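You operate a simulated robot arm through the tools that you are given. There is no shell and no other tool. Be economical: measure what you need, move in short steps, check, and stop when the job is done.

The job below is to be done with a simulated robot arm. You get a single attempt, and the scene is never put back.

## Task
On the tank side, line the guide up with the roll and set the drag to the yellow card.
Fine: the guide knob ends tight; push the green lever to read the pull, and once more after the last turn of the collar; the line stays stopped.
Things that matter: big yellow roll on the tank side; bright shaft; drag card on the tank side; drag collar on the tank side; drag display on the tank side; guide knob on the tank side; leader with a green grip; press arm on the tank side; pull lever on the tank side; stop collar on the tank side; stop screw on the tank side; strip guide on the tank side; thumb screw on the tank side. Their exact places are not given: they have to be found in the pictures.

The check looks at the end state, three seconds after you hand in, the way a careful person would. Anything else that was tipped, shoved, dropped, spilled or broken makes it a failure.

## Robot
A 6-joint arm with a two-finger parallel gripper on a trunk, on a base that drives. Base frame: it is fixed to the floor where the robot stands at the start and does not move with it; the origin is under the middle of the robot, x ahead of it, y to its left, z up. Lengths are in mm, angles in rad, forces in N, time in s.
With the tool pointing down near the work surface it reaches from about 300 to 800 mm from the robot's upright axis, wherever it stands. Its first joint turns from -2.897 to 2.897 rad. Places, roughly: big yellow roll on the tank side [600, 200, 1000]; bright shaft [1000, 0, 1000]; drag card on the tank side [400, 200, 700]; drag collar on the tank side [600, 200, 1000]; drag display on the tank side [400, 200, 800]; guide knob on the tank side [500, -100, 700]; press arm on the tank side [600, -100, 700]; pull lever on the tank side [400, 100, 900]; stop collar on the tank side [500, 200, 1000]; stop screw on the tank side [500, 200, 1000]; strip guide on the tank side [500, -100, 600]; thumb screw on the tank side [500, 200, 1000]. Payload 3.43 kg.
The tool frame sits at the grasp point between the pads (the TCP): z along the fingers, y along the line on which they close. The tips reach 34 mm beyond it. The gripper opens to 128 mm. The fingers are 24 mm wide and 12 mm thick; the gripper's body (48 by 130 mm) begins 96 mm behind the TCP.
Orientation is that of the tool frame in the base frame, as [roll, pitch, yaw] about the fixed x, y, z axes, in that order (R = Rz(yaw) Ry(pitch) Rx(roll)). With the fingers straight down and closing along the base's y, the tool's x points along the base's -x, its y along +y and its z along -z.

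## Interface
- The arm moves only by the tool play_rows. Its argument "steps" is a list of rows, each an object (a shift or turn left out is 0, a gripper value left out holds the last) with "slide": the shift along the base's x, y, z in mm, a list of three; "rotation": the turn, a rotation vector about the base's x, y, z in degrees, a list of three; "grip": the opening in per cent of the stroke, from 0 (shut) to 100 (fully open). In form: [{"slide": [dx, dy, dz], "rotation": [rx, ry, rz], "grip": grip}, ...]. A call has 1 to 8 rows; each row shifts and turns the commanded pose from where the row before left it. A row lasts 0.2 s, in which the tool goes at most 50 mm and 0.15 rad; a call with a longer step from one row to the next is refused whole, and so is a gripper value outside its range. Where a pose cannot be reached the arm comes as near as it can. A force on the tool above 50 N (or 10 N above the force at the start of the call, whichever is more), or a blocked arm, ends the call early, and 0.2 s more pass. The fingers move at their own pace (about 45 mm/s each) and stop on an object; they squeeze with about 24 N. The grip force told is the motor's: it shows also when the fingers shut on nothing. Time passes only in rows, and 0.2 s behind the last, so rows that do not move let the fingers close. It gives the time, the measured TCP pose, the force on the tool (base axes), the opening and the grip force at its end, in the units of the frame above (readings bear some noise), with the torque about the TCP (base axes, N m) and any sound that the robot's microphone picked up.
- Cameras (640 x 400 px; columns grow to the right, rows downward): "scene" is now at [6.2, 124.7, 1501.5]; the picture's right is [-0.27, -0.96, 0.00], its down [-0.74, 0.21, -0.64] and it looks along [0.61, -0.17, -0.77] (base axes); focal length 266 px, centre (320, 200). "wrist" rides on the gripper at [76, -11, -160] in the tool frame; the picture's right is [0.15, 0.99, 0.00], its down [-0.88, 0.13, -0.46] and it looks along [-0.45, 0.07, 0.89] (tool axes); focal length 234 px, centre (320, 200).
- snapshot(camera): a new picture of that camera. The clock stands still meanwhile.
- drive_base(legs): drives the robot by 1 to 6 legs, each [ahead, turn to the left] in mm and rad, along the robot's own axes; the way and the turn of a leg run together, so that a leg with both is an arc; at most 1500 mm and 3.142 rad a leg. The arm and the cameras ride along, it lands a little off, and it stops where it bumps. It gives what a move gives.
- aim_head(pan, tilt): turns the head with the scene camera to pan (to the left, within 2.705 rad either way) and tilt (down, from -0.506 to 1.204), counted from straight ahead of the robot. It gives what a move gives.
- locate(camera, pixels): there is no depth. For up to 12 entries [column, row, z] of the newest picture of that camera ("zoom" is the newest enlarged one), the place [x, y] in the base frame at which the ray of that pixel passes the height z, good to about 2 mm, but the place of the scene camera against the robot may be out by one fixed shift of up to 18 mm in any direction. The clock stands still meanwhile.
- zoom(camera, box): a new picture of the part [left, top, right, bottom] of that camera's present view, enlarged. The clock stands still meanwhile.
- sign_off(): hands the job in; it is judged then, once.

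Work in short steps. Measure before you move; look again where a grasp or a placing could have gone wrong, and mend it. You have 80 turns and 48 pictures in all, those below and enlarged ones among them. Open the gripper and draw the arm clear of the work before you hand the job in, unless the task says otherwise; then end with one line.

The tools are called as name(argument=value, ...) on one line, values as JSON. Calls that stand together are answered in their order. play_rows: Moves the arm, as the interface text tells. Its arguments: {"type":"object","properties":{"steps":{"type":"array"}},"required":["steps"]} The other tools are called the same way: drive_base (legs) drives the base; aim_head (pan, tilt) turns the head that bears the scene camera; snapshot (camera) takes a picture; locate (camera, pixels) gives the place at which the rays of pixels pass given heights; zoom (camera, box) takes an enlarged picture of a part of a camera's view; sign_off () hands the job in.

At the start:

```text
time: 0.0
ee_pos: [367.2, -103.4, 1241.3]
orientation: [3.142, 0.002, 3.142]
wrist_force: [0.1, -0.9, 0.5]
ft_torque: [0.0, 0.01, 0.03]
gripper_width: 127.7
finger_force: 0.1
robot x, y, heading: [-1.7, -23.5, -0.0]
head pan, tilt: [-0.276, 0.88]
```

scene: 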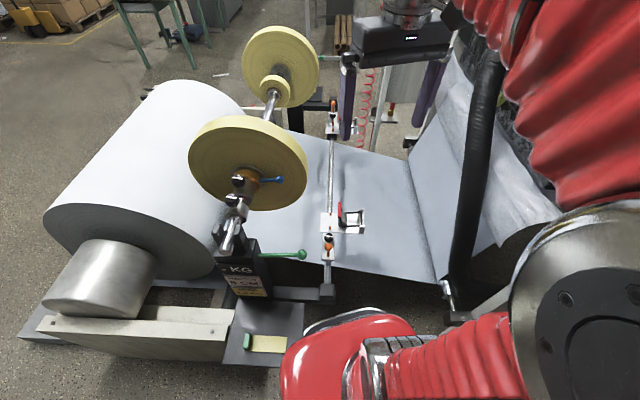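
wrist: 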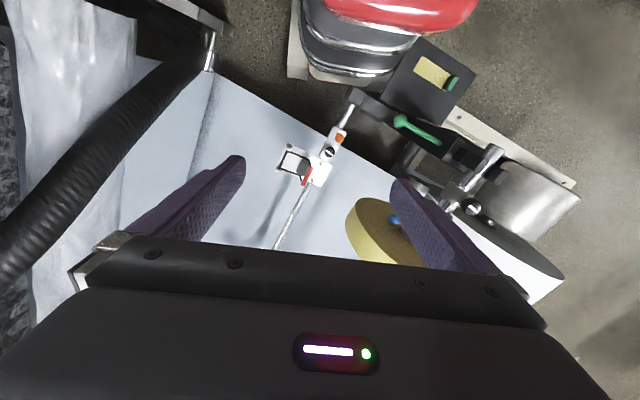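

I see the near roll at about (248,165), its collar and stop at (238,195), the guide at (343,222) and the card at (233,285). I'll zoom in on these for detail.

zoom(camera="scene", box=[180, 100, 340, 200])

zoom(camera="scene", box=[200, 160, 380, 272])

zoom(camera="scene", box=[200, 240, 340, 370])

```text
4.00 times, centred on (260, 150) of scene
```

zoom: 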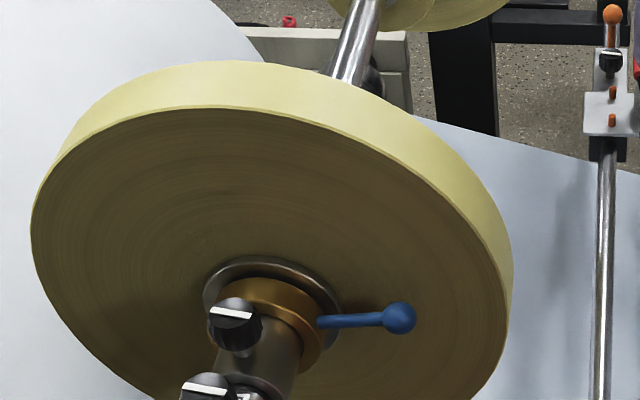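

```text
3.56 times, centred on (290, 216) of scene
```

zoom: 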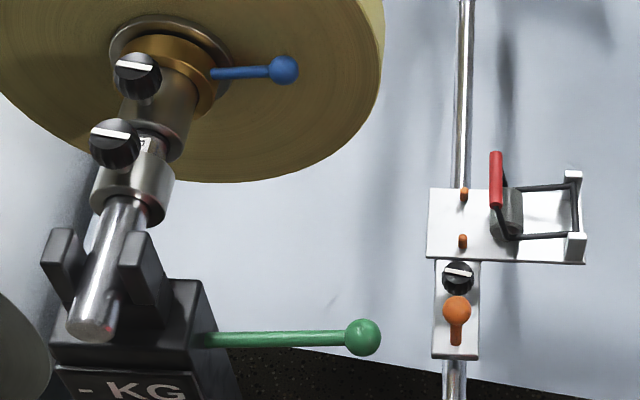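

```text
3.08 times, centred on (270, 305) of scene
```

zoom: 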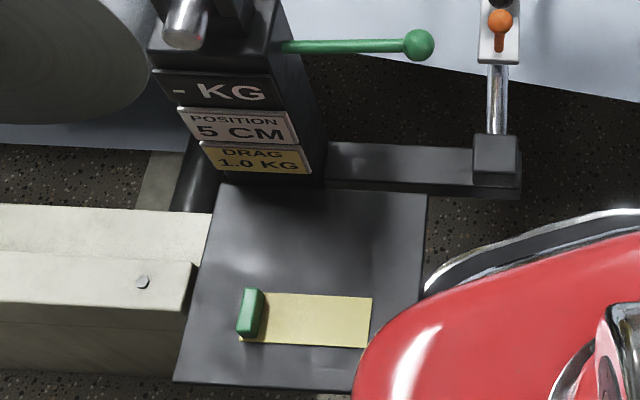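

The yellow card says DRAG 1.0 KG and the display shows no reading. I'll locate the main features at guessed heights.

locate(camera="scene", pixels=[[248, 165, 1000], [238, 182, 1000], [232, 201, 1000], [271, 180, 1000], [302, 254, 900], [328, 238, 680], [328, 247, 680], [343, 222, 650], [265, 343, 620], [190, 160, 1000], [306, 165, 1000], [332, 110, 650]])

locate(camera="wrist", pixels=[[434, 140, 900], [328, 153, 680], [340, 137, 680], [306, 172, 650], [475, 210, 1000], [393, 220, 1000], [281, 245, 650], [354, 97, 680]])

zoom(camera="wrist", box=[240, 70, 540, 270])

```text
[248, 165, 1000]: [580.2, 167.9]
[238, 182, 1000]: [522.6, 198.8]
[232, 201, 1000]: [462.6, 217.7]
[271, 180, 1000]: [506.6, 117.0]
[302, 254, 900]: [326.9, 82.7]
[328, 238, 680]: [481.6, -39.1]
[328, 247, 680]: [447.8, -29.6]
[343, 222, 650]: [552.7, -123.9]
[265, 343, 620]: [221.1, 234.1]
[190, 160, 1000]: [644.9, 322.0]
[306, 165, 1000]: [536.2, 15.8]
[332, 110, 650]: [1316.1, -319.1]
```

```text
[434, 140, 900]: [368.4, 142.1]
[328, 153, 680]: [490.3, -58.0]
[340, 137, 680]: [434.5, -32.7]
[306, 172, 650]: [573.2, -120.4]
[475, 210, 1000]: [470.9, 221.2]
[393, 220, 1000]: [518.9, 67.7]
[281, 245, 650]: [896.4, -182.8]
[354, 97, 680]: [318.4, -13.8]
```

```text
2.00 times, centred on (390, 170) of wrist
```

zoom: 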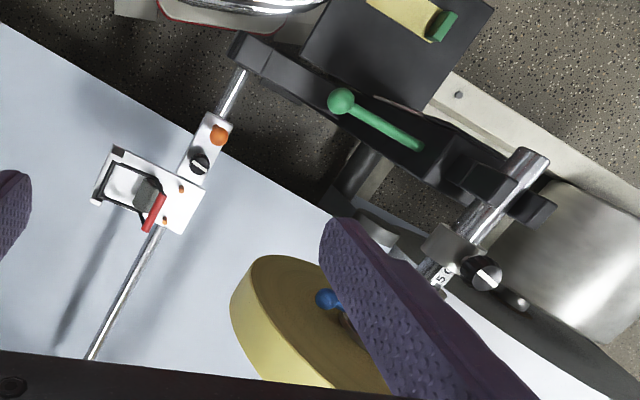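

The shaft and rod run along about (0.955,-0.295). I'll lower the arm on the open side, near the guide, to get closer wrist pictures.

play_rows(steps=[{"slide": [0, -10, -48]}, {"slide": [0, -10, -48]}, {"slide": [0, -10, -48]}, {"slide": [0, -10, -48]}, {"slide": [0, 0, -48]}])

snapshot(camera="wrist")

snapshot(camera="scene")

```text
time: 1.2
ee_pos: [364.9, -143.5, 1001.3]
orientation: [-3.141, 0.003, -3.141]
wrist_force: [0.4, 0.2, 0.0]
ft_torque: [-0.01, -0.03, 0.03]
gripper_width: 128.3
finger_force: 0.0
robot x, y, heading: [-7.8, -24.4, 0.001]
head pan, tilt: [-0.276, 0.88]
```

```text
41 pictures are left
```

wrist: 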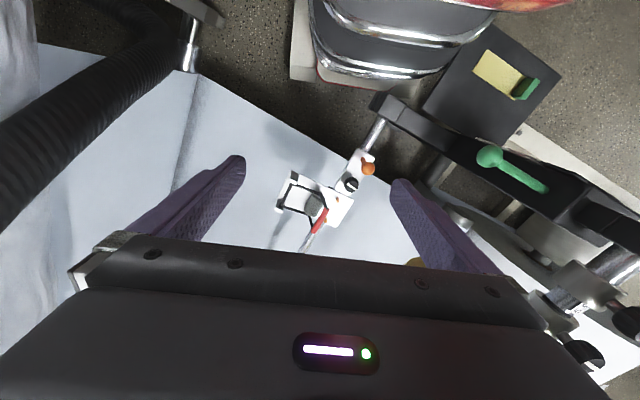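

```text
40 pictures are left
```

scene: 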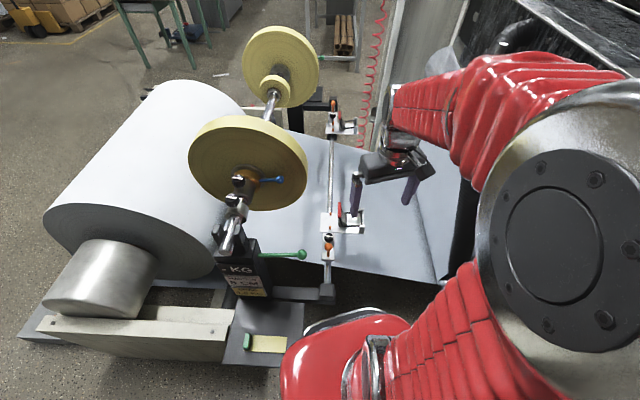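

The knob is at about (351,184) and the orange ball at (368,168) in the wrist view. I'll zoom in for detail and triangulate against the first view.

zoom(camera="wrist", box=[260, 110, 420, 260])

locate(camera="wrist", pixels=[[351, 184, 680], [351, 184, 640], [368, 168, 680], [368, 168, 640], [489, 156, 900], [489, 156, 860], [592, 352, 1000], [592, 352, 960]])

```text
2.67 times, centred on (340, 185) of wrist
```

zoom: 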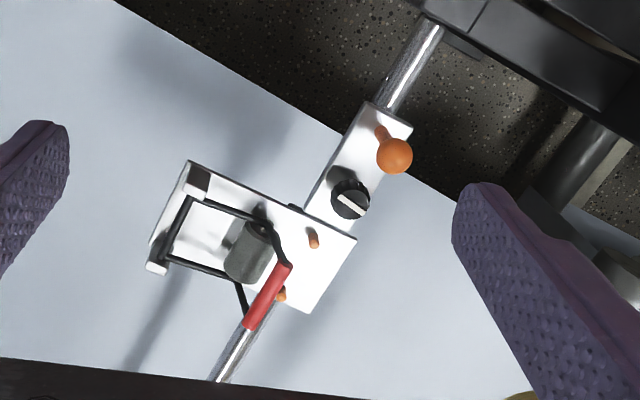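

```text
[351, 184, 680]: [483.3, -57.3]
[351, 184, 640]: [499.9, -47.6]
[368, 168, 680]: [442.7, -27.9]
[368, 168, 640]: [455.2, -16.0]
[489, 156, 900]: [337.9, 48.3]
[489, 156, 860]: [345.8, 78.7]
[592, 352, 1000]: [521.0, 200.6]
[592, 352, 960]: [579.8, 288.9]
```

The guide knob has a vertical axis, with its top near z 675. Next I'll raise the arm and look down on the hub, collar and green lever from the near end.

play_rows(steps=[{"slide": [-10, 30, 40]}, {"slide": [-10, 40, 28]}, {"slide": [0, 45, 20]}, {"slide": [0, 45, 20]}, {"slide": [0, 45, 20]}, {"slide": [0, 45, 15]}, {"slide": [0, 30, 5]}])

snapshot(camera="wrist")

```text
refused: row 1 steps farther than a row can; nothing moved
```

```text
38 pictures are left
```

wrist: 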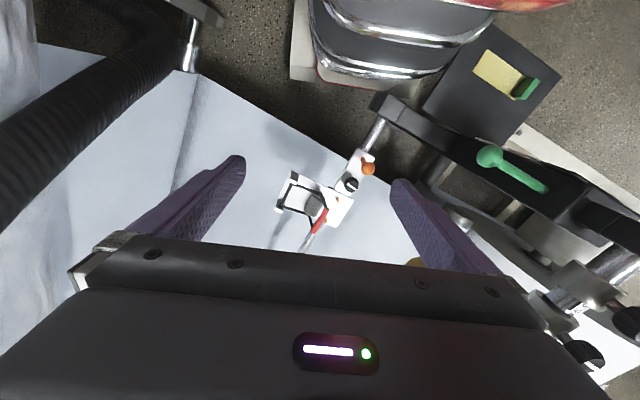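

The first row was 51 mm, just over the limit. I'll use smaller rows.

play_rows(steps=[{"slide": [-10, 25, 38]}, {"slide": [-10, 35, 28]}, {"slide": [0, 43, 20]}, {"slide": [0, 43, 20]}, {"slide": [0, 43, 20]}, {"slide": [0, 43, 15]}, {"slide": [0, 43, 5]}, {"slide": [0, 0, 0]}])

snapshot(camera="wrist")

```text
time: 3.0
ee_pos: [348.2, 131.8, 1150.1]
orientation: [3.141, 0.001, 3.142]
wrist_force: [-0.1, 0.2, 0.2]
ft_torque: [0.02, 0.03, -0.01]
gripper_width: 127.8
finger_force: 0.0
robot x, y, heading: [-6.0, -24.0, -0.001]
head pan, tilt: [-0.276, 0.88]
```

```text
37 pictures are left
```

wrist: 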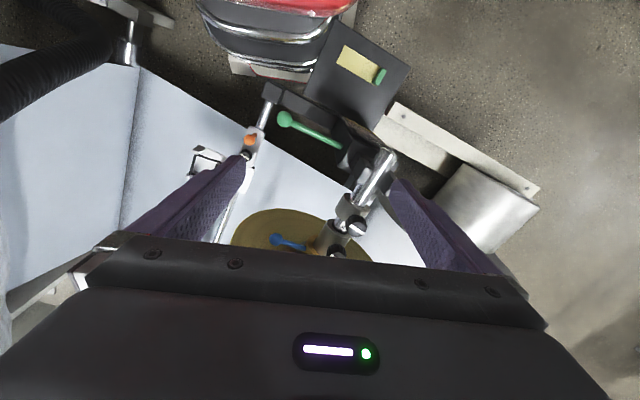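

zoom(camera="wrist", box=[220, 90, 420, 270])

locate(camera="wrist", pixels=[[283, 118, 858], [275, 239, 980], [275, 239, 940], [355, 229, 1000], [355, 229, 960], [336, 250, 1000], [336, 250, 960], [386, 155, 980], [386, 155, 940], [248, 141, 680]])

locate(camera="scene", pixels=[[279, 180, 980], [279, 180, 940], [232, 200, 1000], [232, 200, 960], [238, 181, 1000], [238, 181, 960], [226, 252, 980], [226, 252, 940], [328, 248, 680]])

```text
2.22 times, centred on (320, 180) of wrist
```

zoom: 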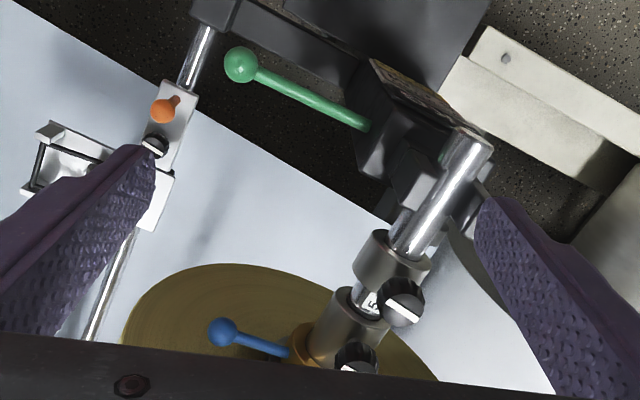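

```text
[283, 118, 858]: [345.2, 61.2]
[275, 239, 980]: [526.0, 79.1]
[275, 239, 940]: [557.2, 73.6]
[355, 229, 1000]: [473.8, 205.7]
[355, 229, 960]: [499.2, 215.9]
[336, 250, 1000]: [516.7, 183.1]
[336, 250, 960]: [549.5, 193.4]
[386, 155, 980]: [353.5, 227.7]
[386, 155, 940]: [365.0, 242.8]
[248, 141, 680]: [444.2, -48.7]
```

```text
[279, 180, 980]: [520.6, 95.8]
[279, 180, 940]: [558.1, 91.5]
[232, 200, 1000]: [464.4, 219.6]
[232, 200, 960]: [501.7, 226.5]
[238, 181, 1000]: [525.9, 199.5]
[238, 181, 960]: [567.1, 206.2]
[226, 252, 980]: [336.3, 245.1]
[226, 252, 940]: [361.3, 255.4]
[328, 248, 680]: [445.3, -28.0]
```

Triangulation puts the green ball at about (340,65,890), the blue ball at (527,79,978) and the stop knob at (462,201,1018), with the scene camera about 17 mm out in y. I'll zoom in on the green lever's root and the collar to see how they pivot.

zoom(camera="scene", box=[210, 220, 310, 290])

zoom(camera="scene", box=[215, 150, 295, 210])

locate(camera="wrist", pixels=[[341.6, 146, 890], [341.6, 146, 920], [304, 248, 960], [304, 248, 980], [330, 180, 960]])

```text
5.71 times, centred on (260, 255) of scene
```

zoom: 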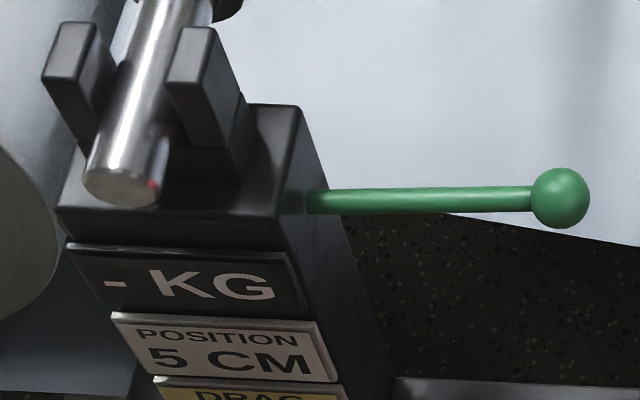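

```text
6.67 times, centred on (255, 180) of scene
```

zoom: 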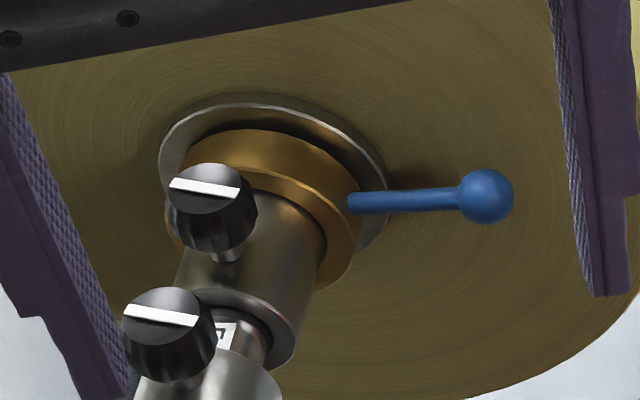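

```text
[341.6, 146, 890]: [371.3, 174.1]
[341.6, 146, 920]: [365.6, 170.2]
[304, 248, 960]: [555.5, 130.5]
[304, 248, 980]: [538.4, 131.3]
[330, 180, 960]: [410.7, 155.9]
```

The lever extends about 114 mm toward -y from the post, most likely hinged to press down. I'll shut the gripper and come above the lever near its ball, at about (342,72).

play_rows(steps=[{"slide": [-1, -20, -40], "grip": 0}, {"slide": [-1, -20, -40]}, {"slide": [-1, -10, -40]}, {"slide": [-2, -8, -40]}, {"slide": [-1, -2, -20]}, {}, {}])

snapshot(camera="scene")

zoom(camera="wrist", box=[220, 100, 420, 240])

```text
time: 4.6
ee_pos: [340.7, 71.7, 966.3]
orientation: [3.14, 0.003, -3.14]
wrist_force: [0.3, -0.9, 0.4]
ft_torque: [0.0, -0.04, -0.01]
gripper_width: 0.0
finger_force: 12.0
robot x, y, heading: [-4.9, -23.6, 0.001]
head pan, tilt: [-0.276, 0.88]
```

```text
33 pictures are left
```

scene: 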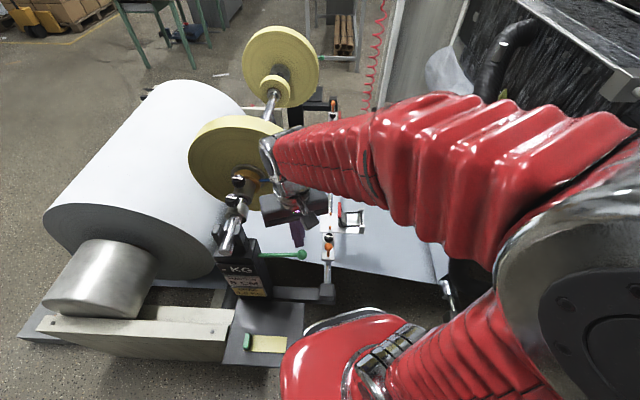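

```text
2.86 times, centred on (320, 170) of wrist
```

zoom: 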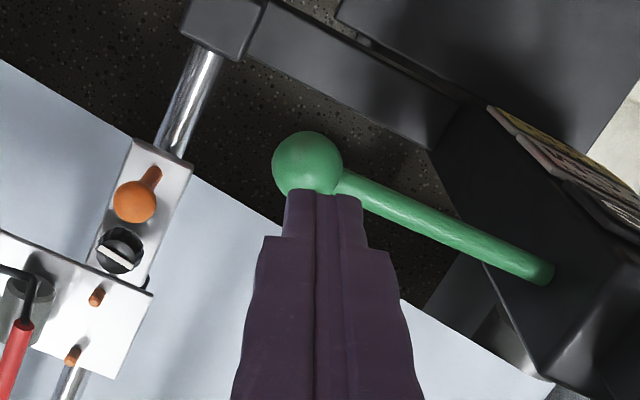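

The fingertips are over the ball and the display is still in the scene view. I'll press down slowly.

play_rows(steps=[{"slide": [0, 0, -15]}, {"slide": [0, 0, -8]}, {"slide": [0, 0, -6]}, {"slide": [0, 0, -6]}, {"slide": [0, 0, -6]}, {"slide": [0, 0, -6]}])

zoom(camera="scene", box=[200, 220, 320, 300])

```text
time: 6.0
ee_pos: [342.6, 71.3, 919.9]
orientation: [-3.14, 0.002, -3.141]
wrist_force: [-0.1, 0.1, 1.9]
ft_torque: [-0.03, 0.07, 0.01]
gripper_width: 0.0
finger_force: 23.9
robot x, y, heading: [-4.3, -23.4, 0.005]
head pan, tilt: [-0.276, 0.88]
```

```text
5.00 times, centred on (260, 260) of scene
```

zoom: 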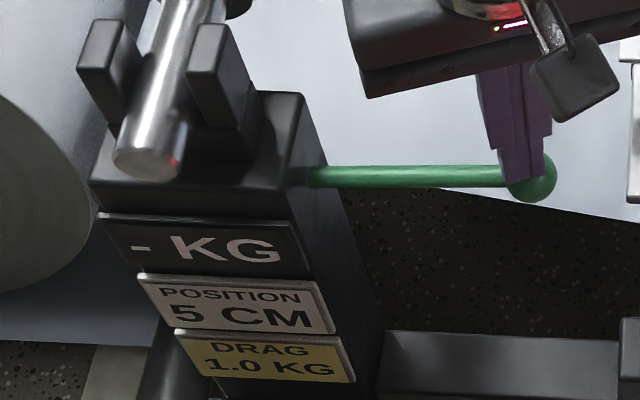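

The contact force is only about 2 N, and the lever has just started to move or is merely touched. I'll continue down in small steps.

play_rows(steps=[{"slide": [0, 0, -6]}, {"slide": [0, 0, -6]}, {"slide": [0, 0, -6]}])

zoom(camera="scene", box=[200, 220, 320, 300])

```text
time: 6.8
ee_pos: [341.0, 71.2, 902.1]
orientation: [-3.141, 0.002, -3.141]
wrist_force: [0.8, -1.3, 4.0]
ft_torque: [-0.05, -0.01, 0.0]
gripper_width: 0.1
finger_force: 24.1
robot x, y, heading: [-3.5, -24.6, 0.002]
head pan, tilt: [-0.276, 0.88]
```

```text
5.00 times, centred on (260, 260) of scene
```

zoom: 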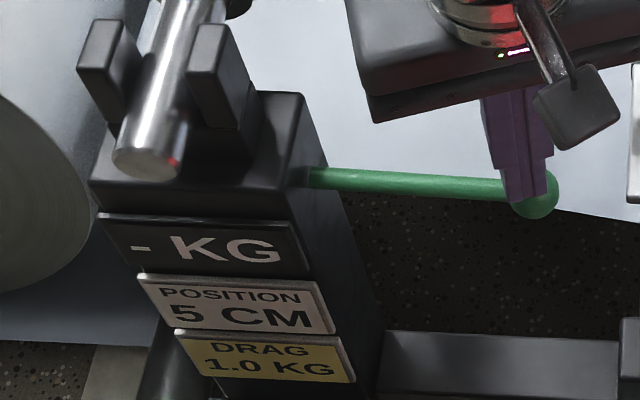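

The lever tilts down against about 4 N, so the hinge direction is right. I'll press further, then read the display.

play_rows(steps=[{"slide": [0, 1, -7]}, {"slide": [0, 1, -7]}, {"slide": [0, 1, -7]}, {"slide": [0, 1, -7]}, {}])

zoom(camera="scene", box=[200, 220, 320, 300])

```text
time: 8.0
ee_pos: [340.8, 76.2, 874.1]
orientation: [3.139, 0.001, 3.141]
wrist_force: [-1.3, 1.4, 4.8]
ft_torque: [0.04, 0.03, -0.02]
gripper_width: 0.0
finger_force: 24.2
robot x, y, heading: [0.7, -22.1, -0.003]
head pan, tilt: [-0.276, 0.88]
```

```text
5.00 times, centred on (260, 260) of scene
```

zoom: 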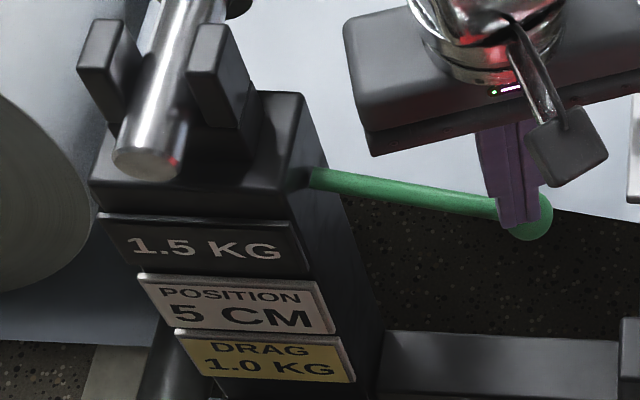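

The display reads 1.5 KG and the target is 1.0, so the collar must be loosened, ball upward. I'll release the lever, then turn the gripper to point forward and 30° down so that it straddles the blue ball from above and below.

play_rows(steps=[{"slide": [0, 0, 35]}, {"slide": [0, 0, 45]}, {"slide": [0, 0, 45]}, {"slide": [0, -10, 45], "rotation": [0, 0, 8.5]}, {"slide": [10, -10, 30], "rotation": [0, 0, 8.5]}, {"slide": [10, -10, 0], "rotation": [0, 0, 8.5]}, {"slide": [0, 0, 0], "rotation": [0, 0, 8.5]}, {"slide": [0, 0, 0], "rotation": [0, 0, 8.5]}])

play_rows(steps=[{"rotation": [0, 0, 8.5]}, {"rotation": [0, 0, 8.5]}, {"rotation": [0, 0, 8.5]}, {"rotation": [0, 0, 4.8]}, {"rotation": [-2.5, -8.12, 0]}, {"rotation": [-2.5, -8.12, 0]}, {"rotation": [-2.5, -8.12, 0]}, {"rotation": [-2.5, -8.12, 0]}])

play_rows(steps=[{"rotation": [-2.5, -8.12, 0]}, {"rotation": [-2.5, -8.12, 0], "grip": 45}, {"rotation": [-2.5, -8.12, 0]}, {}])

snapshot(camera="scene")

snapshot(camera="wrist")

```text
time: 9.8
ee_pos: [360.7, 48.0, 1073.3]
orientation: [-3.142, 0.003, -2.395]
wrist_force: [0.2, -0.1, -0.2]
ft_torque: [0.0, 0.0, -0.01]
gripper_width: 0.1
finger_force: 23.5
robot x, y, heading: [-6.6, -23.3, 0.004]
head pan, tilt: [-0.276, 0.88]
```

```text
time: 11.6
ee_pos: [361.3, 46.6, 1073.7]
orientation: [-2.544, 0.001, -1.869]
wrist_force: [0.5, -1.1, -0.3]
ft_torque: [0.02, -0.02, 0.02]
gripper_width: 0.1
finger_force: 24.0
robot x, y, heading: [-6.0, -26.0, 0.001]
head pan, tilt: [-0.276, 0.88]
```

```text
time: 12.6
ee_pos: [382.2, 64.8, 1102.9]
orientation: [-2.104, 0.0, -1.872]
wrist_force: [0.3, 0.0, 0.3]
ft_torque: [0.01, 0.01, -0.02]
gripper_width: 57.6
finger_force: 0.0
out of reach, approached as far as the arm can: row 2, 3
robot x, y, heading: [-5.2, -25.8, -0.003]
head pan, tilt: [-0.276, 0.88]
```

```text
28 pictures are left
```

scene: 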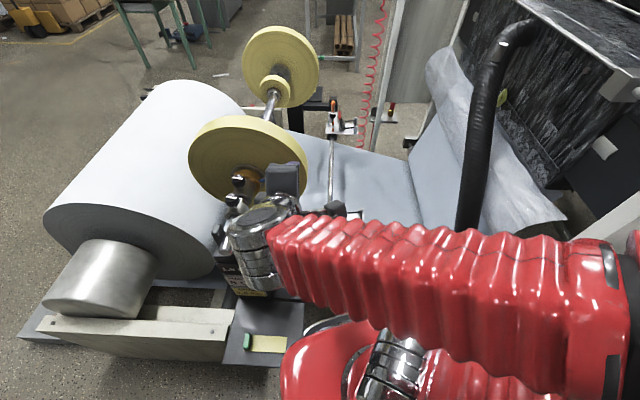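

```text
27 pictures are left
```

wrist: 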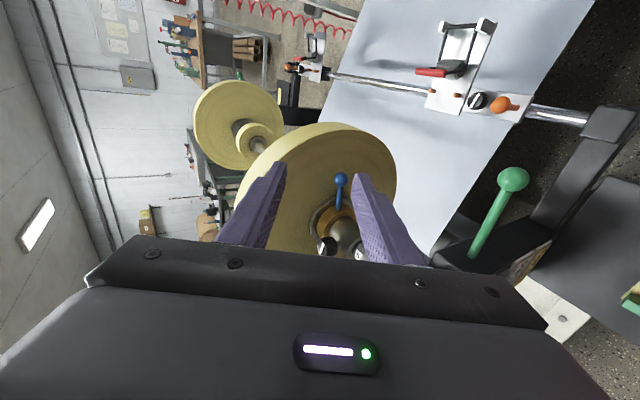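

The tilt is reached and the wrist view has the blue ball at (341,178) between the finger directions. I'll check the ball's ray against my estimate.

locate(camera="wrist", pixels=[[341, 178, 978], [341, 178, 968], [341, 178, 988], [513, 179, 890]])

zoom(camera="wrist", box=[230, 100, 430, 270])

```text
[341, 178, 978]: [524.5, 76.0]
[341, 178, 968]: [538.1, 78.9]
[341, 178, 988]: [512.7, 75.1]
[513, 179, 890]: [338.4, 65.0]
```

```text
2.35 times, centred on (330, 185) of wrist
```

zoom: 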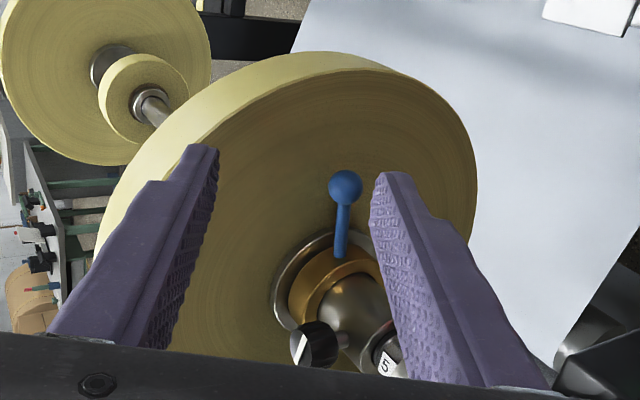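

The ball is confirmed at about (525,77,978). I'll flatten the tool another 15° and move to a standoff 80 mm short of the ball along the tool axis.

play_rows(steps=[{"slide": [20, 15, -10], "rotation": [-2.2, -7.2, 0], "grip": 33}, {"slide": [20, 15, -28], "rotation": [-2.2, -7.2, 0]}, {"slide": [7, 12, -35]}, {"slide": [0, 0, -25]}, {}])

snapshot(camera="wrist")

```text
time: 13.8
ee_pos: [448.0, 126.9, 1017.6]
orientation: [-1.84, 0.003, -1.869]
wrist_force: [0.2, 1.0, 0.2]
ft_torque: [0.02, 0.01, -0.02]
gripper_width: 42.2
finger_force: 0.0
out of reach, approached as far as the arm can: row 1, 2, 4
robot x, y, heading: [-3.8, -23.7, -0.001]
head pan, tilt: [-0.276, 0.88]
```

```text
25 pictures are left
```

wrist: 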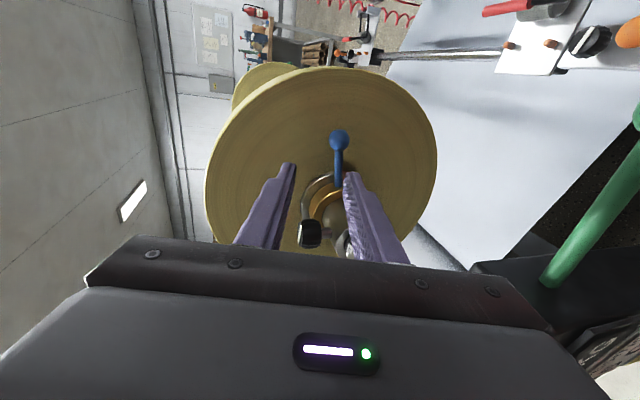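

The arm stopped short at a reach limit, at (448,127,1018). I'll move sideways toward the ball's line and look at where it lands.

play_rows(steps=[{"slide": [8, -11, -8]}, {"slide": [7, -11, -8]}, {"slide": [7, -11, -8]}, {}])

```text
time: 14.8
ee_pos: [479.8, 99.8, 996.4]
orientation: [-1.841, 0.002, -1.871]
wrist_force: [-0.4, -0.3, 1.0]
ft_torque: [0.02, 0.01, 0.0]
gripper_width: 42.3
finger_force: 0.0
out of reach, approached as far as the arm can: row 1, 2, 3
robot x, y, heading: [-4.0, -24.4, 0.001]
head pan, tilt: [-0.276, 0.88]
```

The arm is too folded to reach the ball here. I'll back the base up 100 mm, which carries the tool back along free space, and then reach forward.

drive_base(legs=[[-100, 0]])

```text
time: 16.1
ee_pos: [378.6, 100.3, 997.0]
orientation: [-1.842, 0.003, -1.871]
wrist_force: [-0.2, 0.6, 0.3]
ft_torque: [0.01, 0.0, -0.01]
gripper_width: 42.0
finger_force: 0.0
robot x, y, heading: [-104.6, -25.5, -0.001]
head pan, tilt: [-0.276, 0.88]
```

I'm reaching forward to the 60 mm standoff at (470,94,994), then checking.

play_rows(steps=[{"slide": [45, -3, 0]}, {"slide": [46, -3, -3]}, {}, {}])

snapshot(camera="wrist")

```text
time: 17.1
ee_pos: [469.0, 93.4, 995.4]
orientation: [-1.842, 0.002, -1.871]
wrist_force: [0.1, 0.6, 0.3]
ft_torque: [-0.01, -0.03, 0.01]
gripper_width: 42.1
finger_force: 0.1
robot x, y, heading: [-102.8, -24.8, 0.002]
head pan, tilt: [-0.276, 0.88]
```

```text
24 pictures are left
```

wrist: 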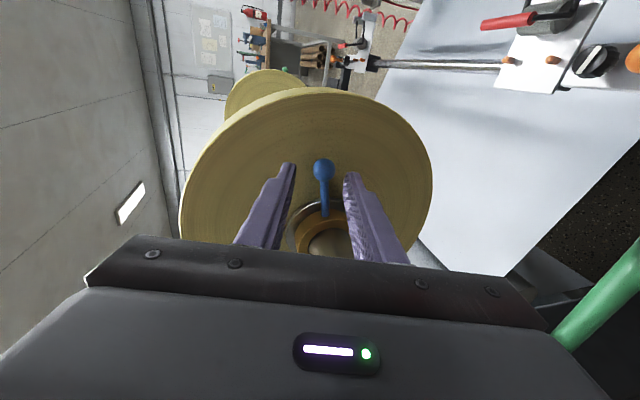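

The ball is centred between the fingers at (323,170). I'm advancing 36 mm along the tool axis in two rows.

play_rows(steps=[{"slide": [17, -5, -4.5]}, {"slide": [16, -5, -5]}, {}])

zoom(camera="wrist", box=[240, 120, 400, 250])

```text
time: 17.9
ee_pos: [503.0, 82.5, 986.3]
orientation: [-1.84, 0.004, -1.872]
wrist_force: [0.2, -0.9, 0.5]
ft_torque: [-0.01, -0.02, -0.01]
gripper_width: 42.3
finger_force: 0.1
robot x, y, heading: [-103.0, -21.5, 0.004]
head pan, tilt: [-0.276, 0.88]
```

```text
3.08 times, centred on (320, 185) of wrist
```

zoom: 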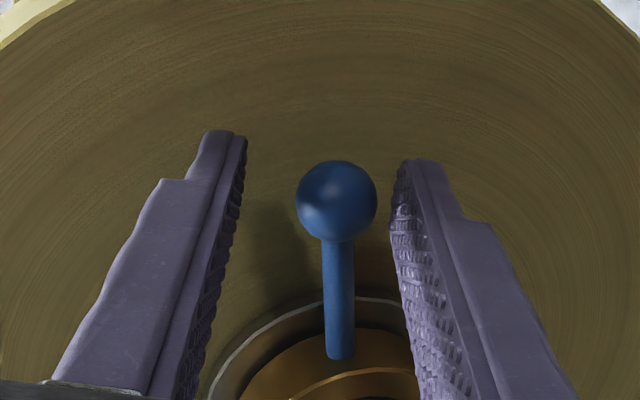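

The ball sits between the tips with room on either side. I'm closing on it.

play_rows(steps=[{"grip": 8}, {}, {}])

```text
time: 18.7
ee_pos: [503.8, 83.2, 984.4]
orientation: [-1.84, 0.002, -1.87]
wrist_force: [-0.6, 1.1, -1.7]
ft_torque: [-0.07, 0.08, -0.03]
gripper_width: 23.5
finger_force: 44.8
robot x, y, heading: [-104.8, -23.6, 0.001]
head pan, tilt: [-0.276, 0.88]
```

The ball is held at 23.5 mm. I'll try turning the collar about 15° in the loosening direction (ball up) in three small arcs.

play_rows(steps=[{"slide": [0.4, 1.4, 8], "rotation": [-4.8, 1.5, 0]}, {"slide": [0.7, 2.3, 8], "rotation": [-4.8, 1.5, 0]}, {"slide": [1, 3.2, 8], "rotation": [-4.8, 1.5, 0]}, {}])

zoom(camera="wrist", box=[240, 120, 400, 250])

```text
time: 19.7
ee_pos: [505.6, 92.3, 1006.2]
orientation: [-1.845, -0.263, -1.865]
wrist_force: [14.4, 23.6, -10.8]
ft_torque: [0.68, 0.23, 1.55]
gripper_width: 23.6
finger_force: 45.6
robot x, y, heading: [-101.7, -23.7, 0.003]
head pan, tilt: [-0.276, 0.88]
```

```text
3.08 times, centred on (320, 185) of wrist
```

zoom: 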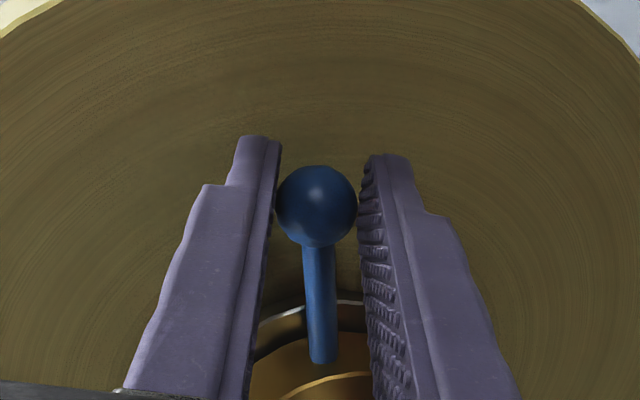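

The collar follows with the ball. I'll let go, back away along the tool and drive the base back another 100 mm, so both levers can be worked with this tool attitude.

play_rows(steps=[{"grip": 33}, {}, {}, {"slide": [-30, 9, 8]}, {"slide": [-30, 9, 8]}, {"rotation": [4.8, -1.5, 0]}, {"rotation": [4.8, -1.5, 0]}, {"rotation": [4.8, -1.5, 0]}])

drive_base(legs=[[-100, 0]])

snapshot(camera="wrist")

snapshot(camera="scene")

```text
time: 21.5
ee_pos: [445.8, 108.8, 1024.8]
orientation: [-1.843, 0.002, -1.872]
wrist_force: [0.6, 0.1, 0.1]
ft_torque: [-0.01, 0.0, -0.02]
gripper_width: 42.1
finger_force: 0.0
robot x, y, heading: [-106.3, -23.5, 0.001]
head pan, tilt: [-0.276, 0.88]
```

```text
time: 22.8
ee_pos: [344.8, 106.7, 1024.5]
orientation: [-1.841, 0.002, -1.872]
wrist_force: [0.1, 0.7, -0.2]
ft_torque: [-0.01, -0.01, 0.01]
gripper_width: 42.3
finger_force: 0.0
robot x, y, heading: [-208.0, -23.3, -0.002]
head pan, tilt: [-0.276, 0.88]
```

```text
21 pictures are left
```

wrist: 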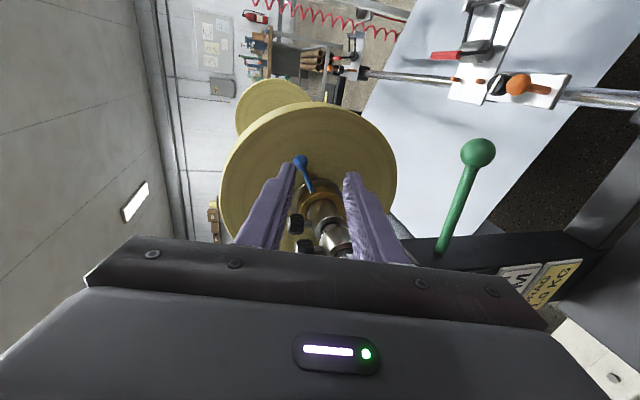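

```text
20 pictures are left
```

scene: 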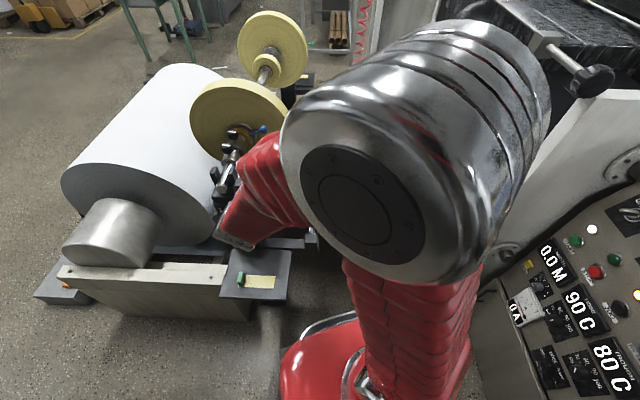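

Blue ball has moved up clearly, now at (301,160). I'll close the gripper, bring it over the green lever and press down again to read.

play_rows(steps=[{"slide": [-8, -20, -20], "grip": 0}, {"slide": [-9, -10, -25]}, {"slide": [0, 0, -20]}, {"slide": [0, 0, -20]}, {}])

snapshot(camera="wrist")

```text
time: 24.0
ee_pos: [325.0, 76.0, 939.8]
orientation: [-1.84, 0.002, -1.872]
wrist_force: [-0.3, 1.0, 0.1]
ft_torque: [0.0, -0.01, 0.0]
gripper_width: 0.0
finger_force: 23.5
robot x, y, heading: [-211.1, -22.7, 0.006]
head pan, tilt: [-0.276, 0.88]
```

```text
19 pictures are left
```

wrist: 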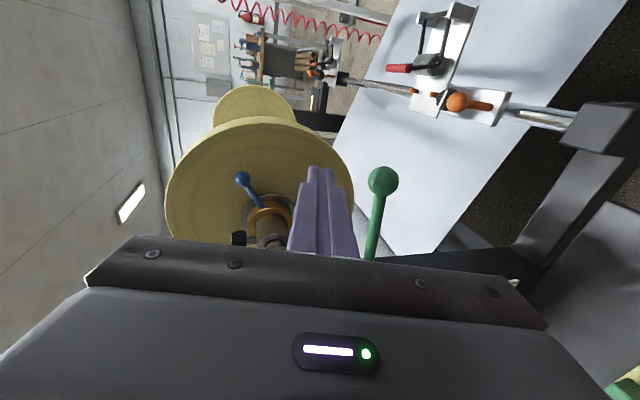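

The fingers are just above the lever (ball at (382,182)). I'm pressing down to about the earlier depth.

play_rows(steps=[{"slide": [0, 0, -20]}, {"slide": [0, 0, -15]}, {"slide": [0, 0, -10]}, {"slide": [0, 0, -10]}, {"slide": [0, 1, -10]}, {"slide": [0, 1, -10]}, {"slide": [0, 1, -10]}, {}])

snapshot(camera="scene")

```text
time: 25.8
ee_pos: [326.8, 80.3, 854.9]
orientation: [-1.838, 0.004, -1.872]
wrist_force: [6.8, 4.4, 15.7]
ft_torque: [-0.12, -0.44, 0.12]
gripper_width: 0.0
finger_force: 24.0
robot x, y, heading: [-207.7, -30.0, -0.003]
head pan, tilt: [-0.276, 0.88]
```

```text
18 pictures are left
```

scene: 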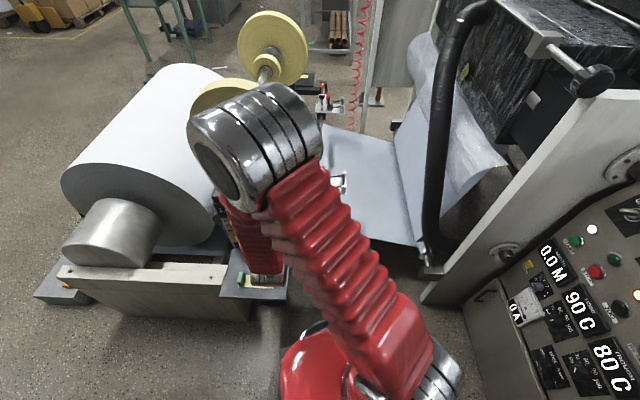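

The lever is at its stop (16 N), but the arm hides the display. I'll rise off the lever and swing to -y to see whether the reading stays up.

play_rows(steps=[{"slide": [0, 0, 40]}, {"slide": [0, -5, 45]}, {"slide": [0, -40, 20]}, {"slide": [0, -45, 10]}, {"slide": [0, -45, 0]}, {"slide": [10, -45, 0]}, {}])

snapshot(camera="scene")

```text
time: 27.4
ee_pos: [357.4, -94.2, 970.4]
orientation: [-1.84, 0.001, -1.874]
wrist_force: [-0.1, 0.2, 0.1]
ft_torque: [-0.01, 0.0, -0.03]
gripper_width: 0.0
finger_force: 24.2
out of reach, approached as far as the arm can: row 4, 5
robot x, y, heading: [-206.3, -24.9, -0.003]
head pan, tilt: [-0.276, 0.88]
```

```text
17 pictures are left
```

scene: 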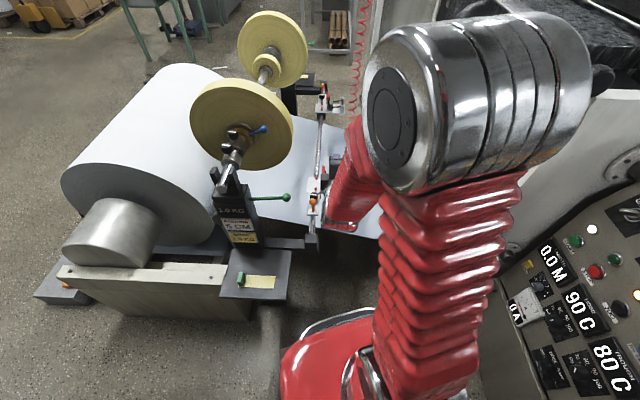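

The reading stays after release, so I'll zoom in on the display.

zoom(camera="scene", box=[195, 110, 295, 250])

```text
2.86 times, centred on (245, 180) of scene
```

zoom: 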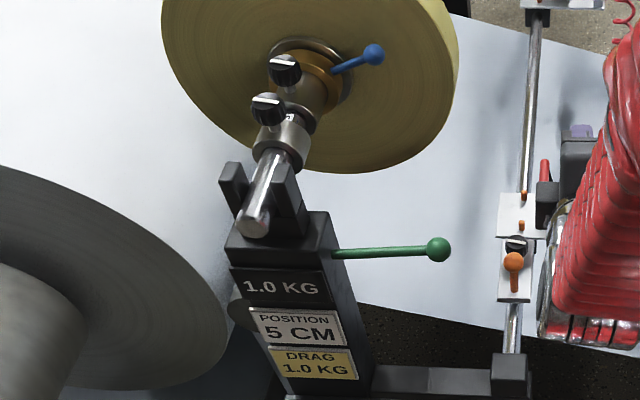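

The display reads 1.0 KG, matching the card, and that reading came after the last collar turn. Next is the guide: I'll turn the tool back to pointing down, with the camera on the -y side, and move to view the roll's rim together with the guide.

play_rows(steps=[{"slide": [20, 0, 25]}, {"slide": [20, 0, 25], "rotation": [2.46, 8.1, 0]}, {"slide": [20, 0, 10], "rotation": [2.46, 8.1, 0]}, {"slide": [20, 0, 0], "rotation": [2.46, 8.1, 0]}, {"slide": [10, 0, 0], "rotation": [2.46, 8.1, 0]}, {"rotation": [2.46, 8.1, 0]}, {"rotation": [2.46, 8.1, 0]}, {"rotation": [2.46, 8.1, 0]}])

play_rows(steps=[{"rotation": [2.2, 7.2, 0]}, {"rotation": [2.2, 7.2, 0]}, {}])

```text
time: 29.2
ee_pos: [448.7, -96.6, 1031.8]
orientation: [-2.876, -0.013, -1.865]
wrist_force: [0.5, 0.4, -0.2]
ft_torque: [-0.14, -0.02, -0.02]
gripper_width: 0.0
finger_force: 24.3
robot x, y, heading: [-207.1, -23.0, -0.004]
head pan, tilt: [-0.276, 0.88]
```

```text
time: 30.0
ee_pos: [448.4, -94.6, 1031.0]
orientation: [-3.14, -0.008, -1.87]
wrist_force: [-1.1, -0.6, -0.2]
ft_torque: [0.0, -0.03, -0.02]
gripper_width: 0.1
finger_force: 23.7
robot x, y, heading: [-206.3, -24.9, 0.003]
head pan, tilt: [-0.276, 0.88]
```

The tool now points down. I'm moving to about (540,-31,1030), so the camera sits near the roll's mid-plane.

play_rows(steps=[{"slide": [31, 10, 0]}, {"slide": [31, 22, 0]}, {"slide": [30, 31, 0]}, {}])

snapshot(camera="wrist")

```text
time: 31.0
ee_pos: [538.0, -31.3, 1029.7]
orientation: [-3.14, -0.008, -1.869]
wrist_force: [0.3, 0.3, -0.3]
ft_torque: [0.0, 0.01, -0.02]
gripper_width: 0.0
finger_force: 24.0
robot x, y, heading: [-208.7, -21.0, -0.002]
head pan, tilt: [-0.276, 0.88]
```

```text
15 pictures are left
```

wrist: 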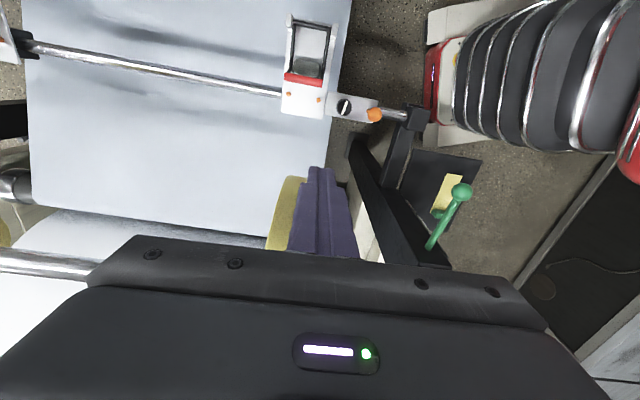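

The roll rim shows at (285,200) but the fingers hide its near edge. I'll open the gripper and shift about 20 mm along +u.

play_rows(steps=[{"slide": [19, -6, 0], "grip": 100}, {}, {}, {}, {}, {}, {}])

zoom(camera="wrist", box=[220, 60, 420, 260])

```text
time: 32.6
ee_pos: [556.4, -39.4, 1030.6]
orientation: [-3.141, -0.007, -1.869]
wrist_force: [-0.6, 0.3, 0.0]
ft_torque: [-0.02, -0.03, 0.0]
gripper_width: 127.9
finger_force: 0.1
robot x, y, heading: [-208.1, -27.9, -0.001]
head pan, tilt: [-0.276, 0.88]
```

```text
2.00 times, centred on (320, 160) of wrist
```

zoom: 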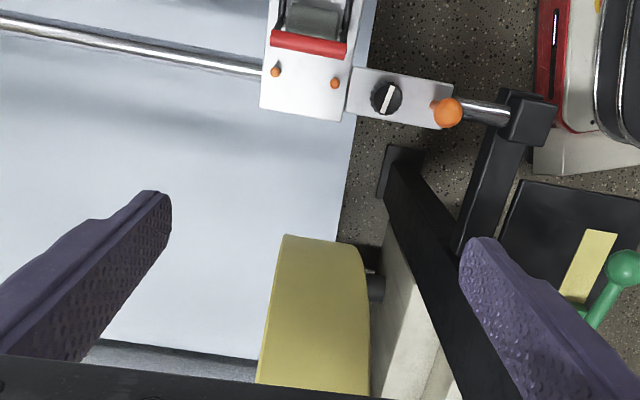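

Both rim faces and both guide pins are now in one view. I'll locate the rim corners (silhouette near z 896), the pins, the knob and the orange ball.

locate(camera="zoom", pixels=[[284, 235, 896], [355, 244, 896], [258, 380, 1000], [369, 380, 1000], [258, 380, 1040], [369, 380, 1040], [275, 71, 660], [335, 83, 660], [386, 98, 675], [446, 112, 690], [275, 71, 645], [335, 83, 645]])

zoom(camera="wrist", box=[270, 60, 400, 140])

```text
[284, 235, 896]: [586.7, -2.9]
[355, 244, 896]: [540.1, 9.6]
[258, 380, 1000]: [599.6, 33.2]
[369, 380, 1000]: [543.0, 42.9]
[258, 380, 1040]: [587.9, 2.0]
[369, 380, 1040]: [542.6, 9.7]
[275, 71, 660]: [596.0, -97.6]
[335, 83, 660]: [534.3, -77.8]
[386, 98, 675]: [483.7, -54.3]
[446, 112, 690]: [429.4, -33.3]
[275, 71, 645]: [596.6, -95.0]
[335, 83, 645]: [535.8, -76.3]
```

```text
4.92 times, centred on (335, 100) of wrist
```

zoom: 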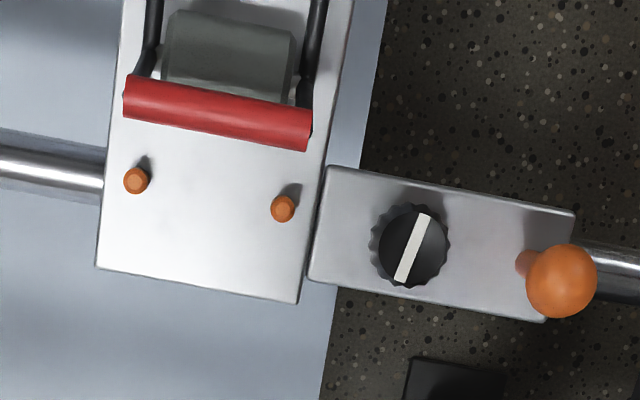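

The roll spans u≈514–561 (mid 537) and the pins' midpoint is at u≈566, so the guide has to slide about 28 mm toward the near end. Next I'll move above the knob at (484.5,-55, top 677) and partly close the gripper.

play_rows(steps=[{"slide": [-36, -8, 0], "grip": 50}, {"slide": [-36, -8, 0]}, {"slide": [0, 0, -45]}, {"slide": [0, 0, -45]}, {"slide": [0, 0, -45]}, {"slide": [0, 0, -45]}, {"slide": [0, 0, -45]}, {}])

snapshot(camera="wrist")

snapshot(camera="scene")

```text
time: 34.4
ee_pos: [485.6, -53.7, 809.6]
orientation: [-3.138, -0.007, -1.87]
wrist_force: [0.6, -0.9, -0.2]
ft_torque: [-0.02, -0.02, -0.03]
gripper_width: 63.8
finger_force: 0.0
robot x, y, heading: [-209.3, -23.5, -0.002]
head pan, tilt: [-0.276, 0.88]
```

```text
12 pictures are left
```

wrist: 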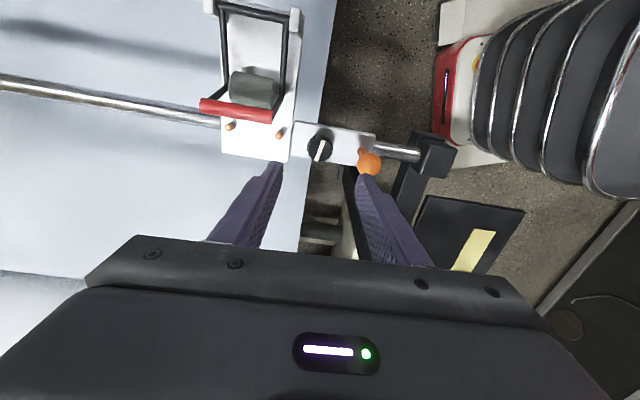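

```text
11 pictures are left
```

scene: 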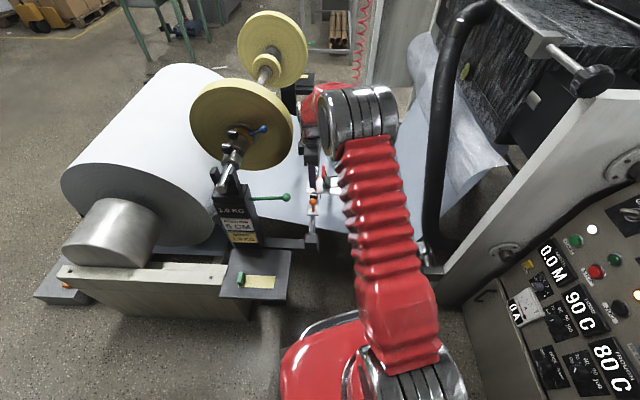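

The arm is clear and the knob shows at (319,148) between the fingers. I'll measure it again from this close view, along with the orange ball.

locate(camera="wrist", pixels=[[319, 148, 677], [369, 163, 700], [230, 127, 660], [280, 134, 660]])

zoom(camera="wrist", box=[260, 100, 400, 190])

```text
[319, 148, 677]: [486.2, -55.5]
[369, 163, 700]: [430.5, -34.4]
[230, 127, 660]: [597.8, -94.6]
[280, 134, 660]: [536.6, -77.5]
```

```text
4.44 times, centred on (330, 145) of wrist
```

zoom: 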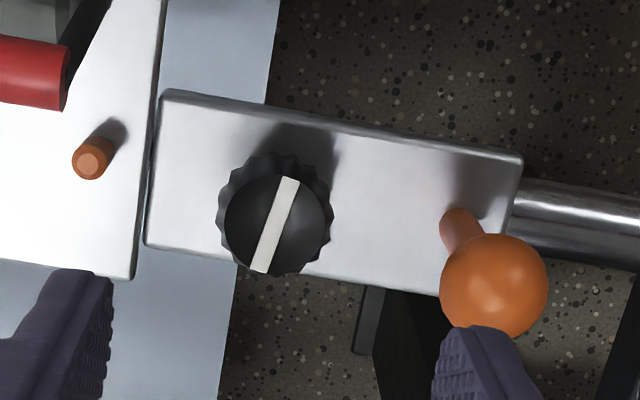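

The knob is at (486,-55.5) and the orange ball's edge is only about 45 mm away. I'll turn the tool -45° first, so the fingers avoid the ball and leave room for loosening, and then descend.

play_rows(steps=[{"rotation": [0, 0, -7.5], "grip": 42}, {"rotation": [0, 0, -7.5]}, {"rotation": [0, 0, -7.5]}, {"rotation": [0, 0, -7.5]}, {"rotation": [0, 0, -7.5]}, {"slide": [0.6, -1.8, -45], "rotation": [0, 0, -7.5]}, {"slide": [0, 0, -30]}, {"slide": [0, 0, -20]}])

play_rows(steps=[{"slide": [0, 0, -8]}, {"slide": [0, 0, -8]}, {}])

zoom(camera="wrist", box=[240, 100, 400, 220])

```text
time: 36.2
ee_pos: [488.7, -56.1, 711.2]
orientation: [-3.138, -0.007, -2.656]
wrist_force: [0.6, -0.3, 0.4]
ft_torque: [0.01, 0.03, -0.01]
gripper_width: 53.9
finger_force: 0.1
robot x, y, heading: [-205.9, -21.8, 0.002]
head pan, tilt: [-0.276, 0.88]
```

```text
time: 37.0
ee_pos: [489.4, -54.2, 696.0]
orientation: [-3.138, -0.006, -2.655]
wrist_force: [-0.2, -1.2, -0.3]
ft_torque: [-0.03, 0.01, 0.01]
gripper_width: 53.9
finger_force: 0.0
robot x, y, heading: [-206.3, -25.8, -0.006]
head pan, tilt: [-0.276, 0.88]
```

```text
3.33 times, centred on (320, 160) of wrist
```

zoom: 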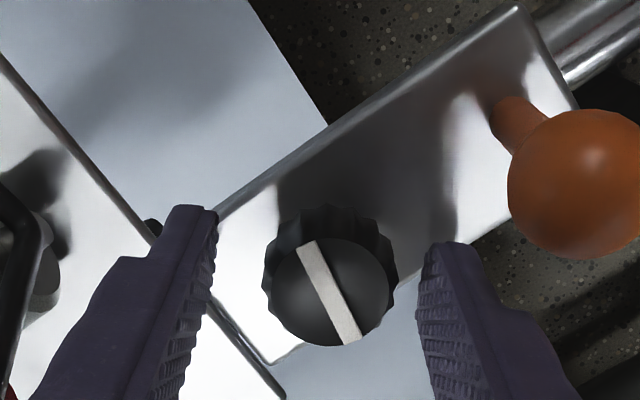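

The knob is centred between the tips, with about 15 mm of overlap. I'm closing on it.

play_rows(steps=[{"slide": [-2, -1, -2], "grip": 15}, {}, {}, {}])

```text
time: 38.0
ee_pos: [487.3, -54.9, 694.0]
orientation: [-3.141, -0.007, -2.652]
wrist_force: [-4.7, 28.2, 8.0]
ft_torque: [0.53, 1.31, 0.01]
gripper_width: 31.4
finger_force: 44.4
robot x, y, heading: [-211.0, -23.1, -0.003]
head pan, tilt: [-0.276, 0.88]
```

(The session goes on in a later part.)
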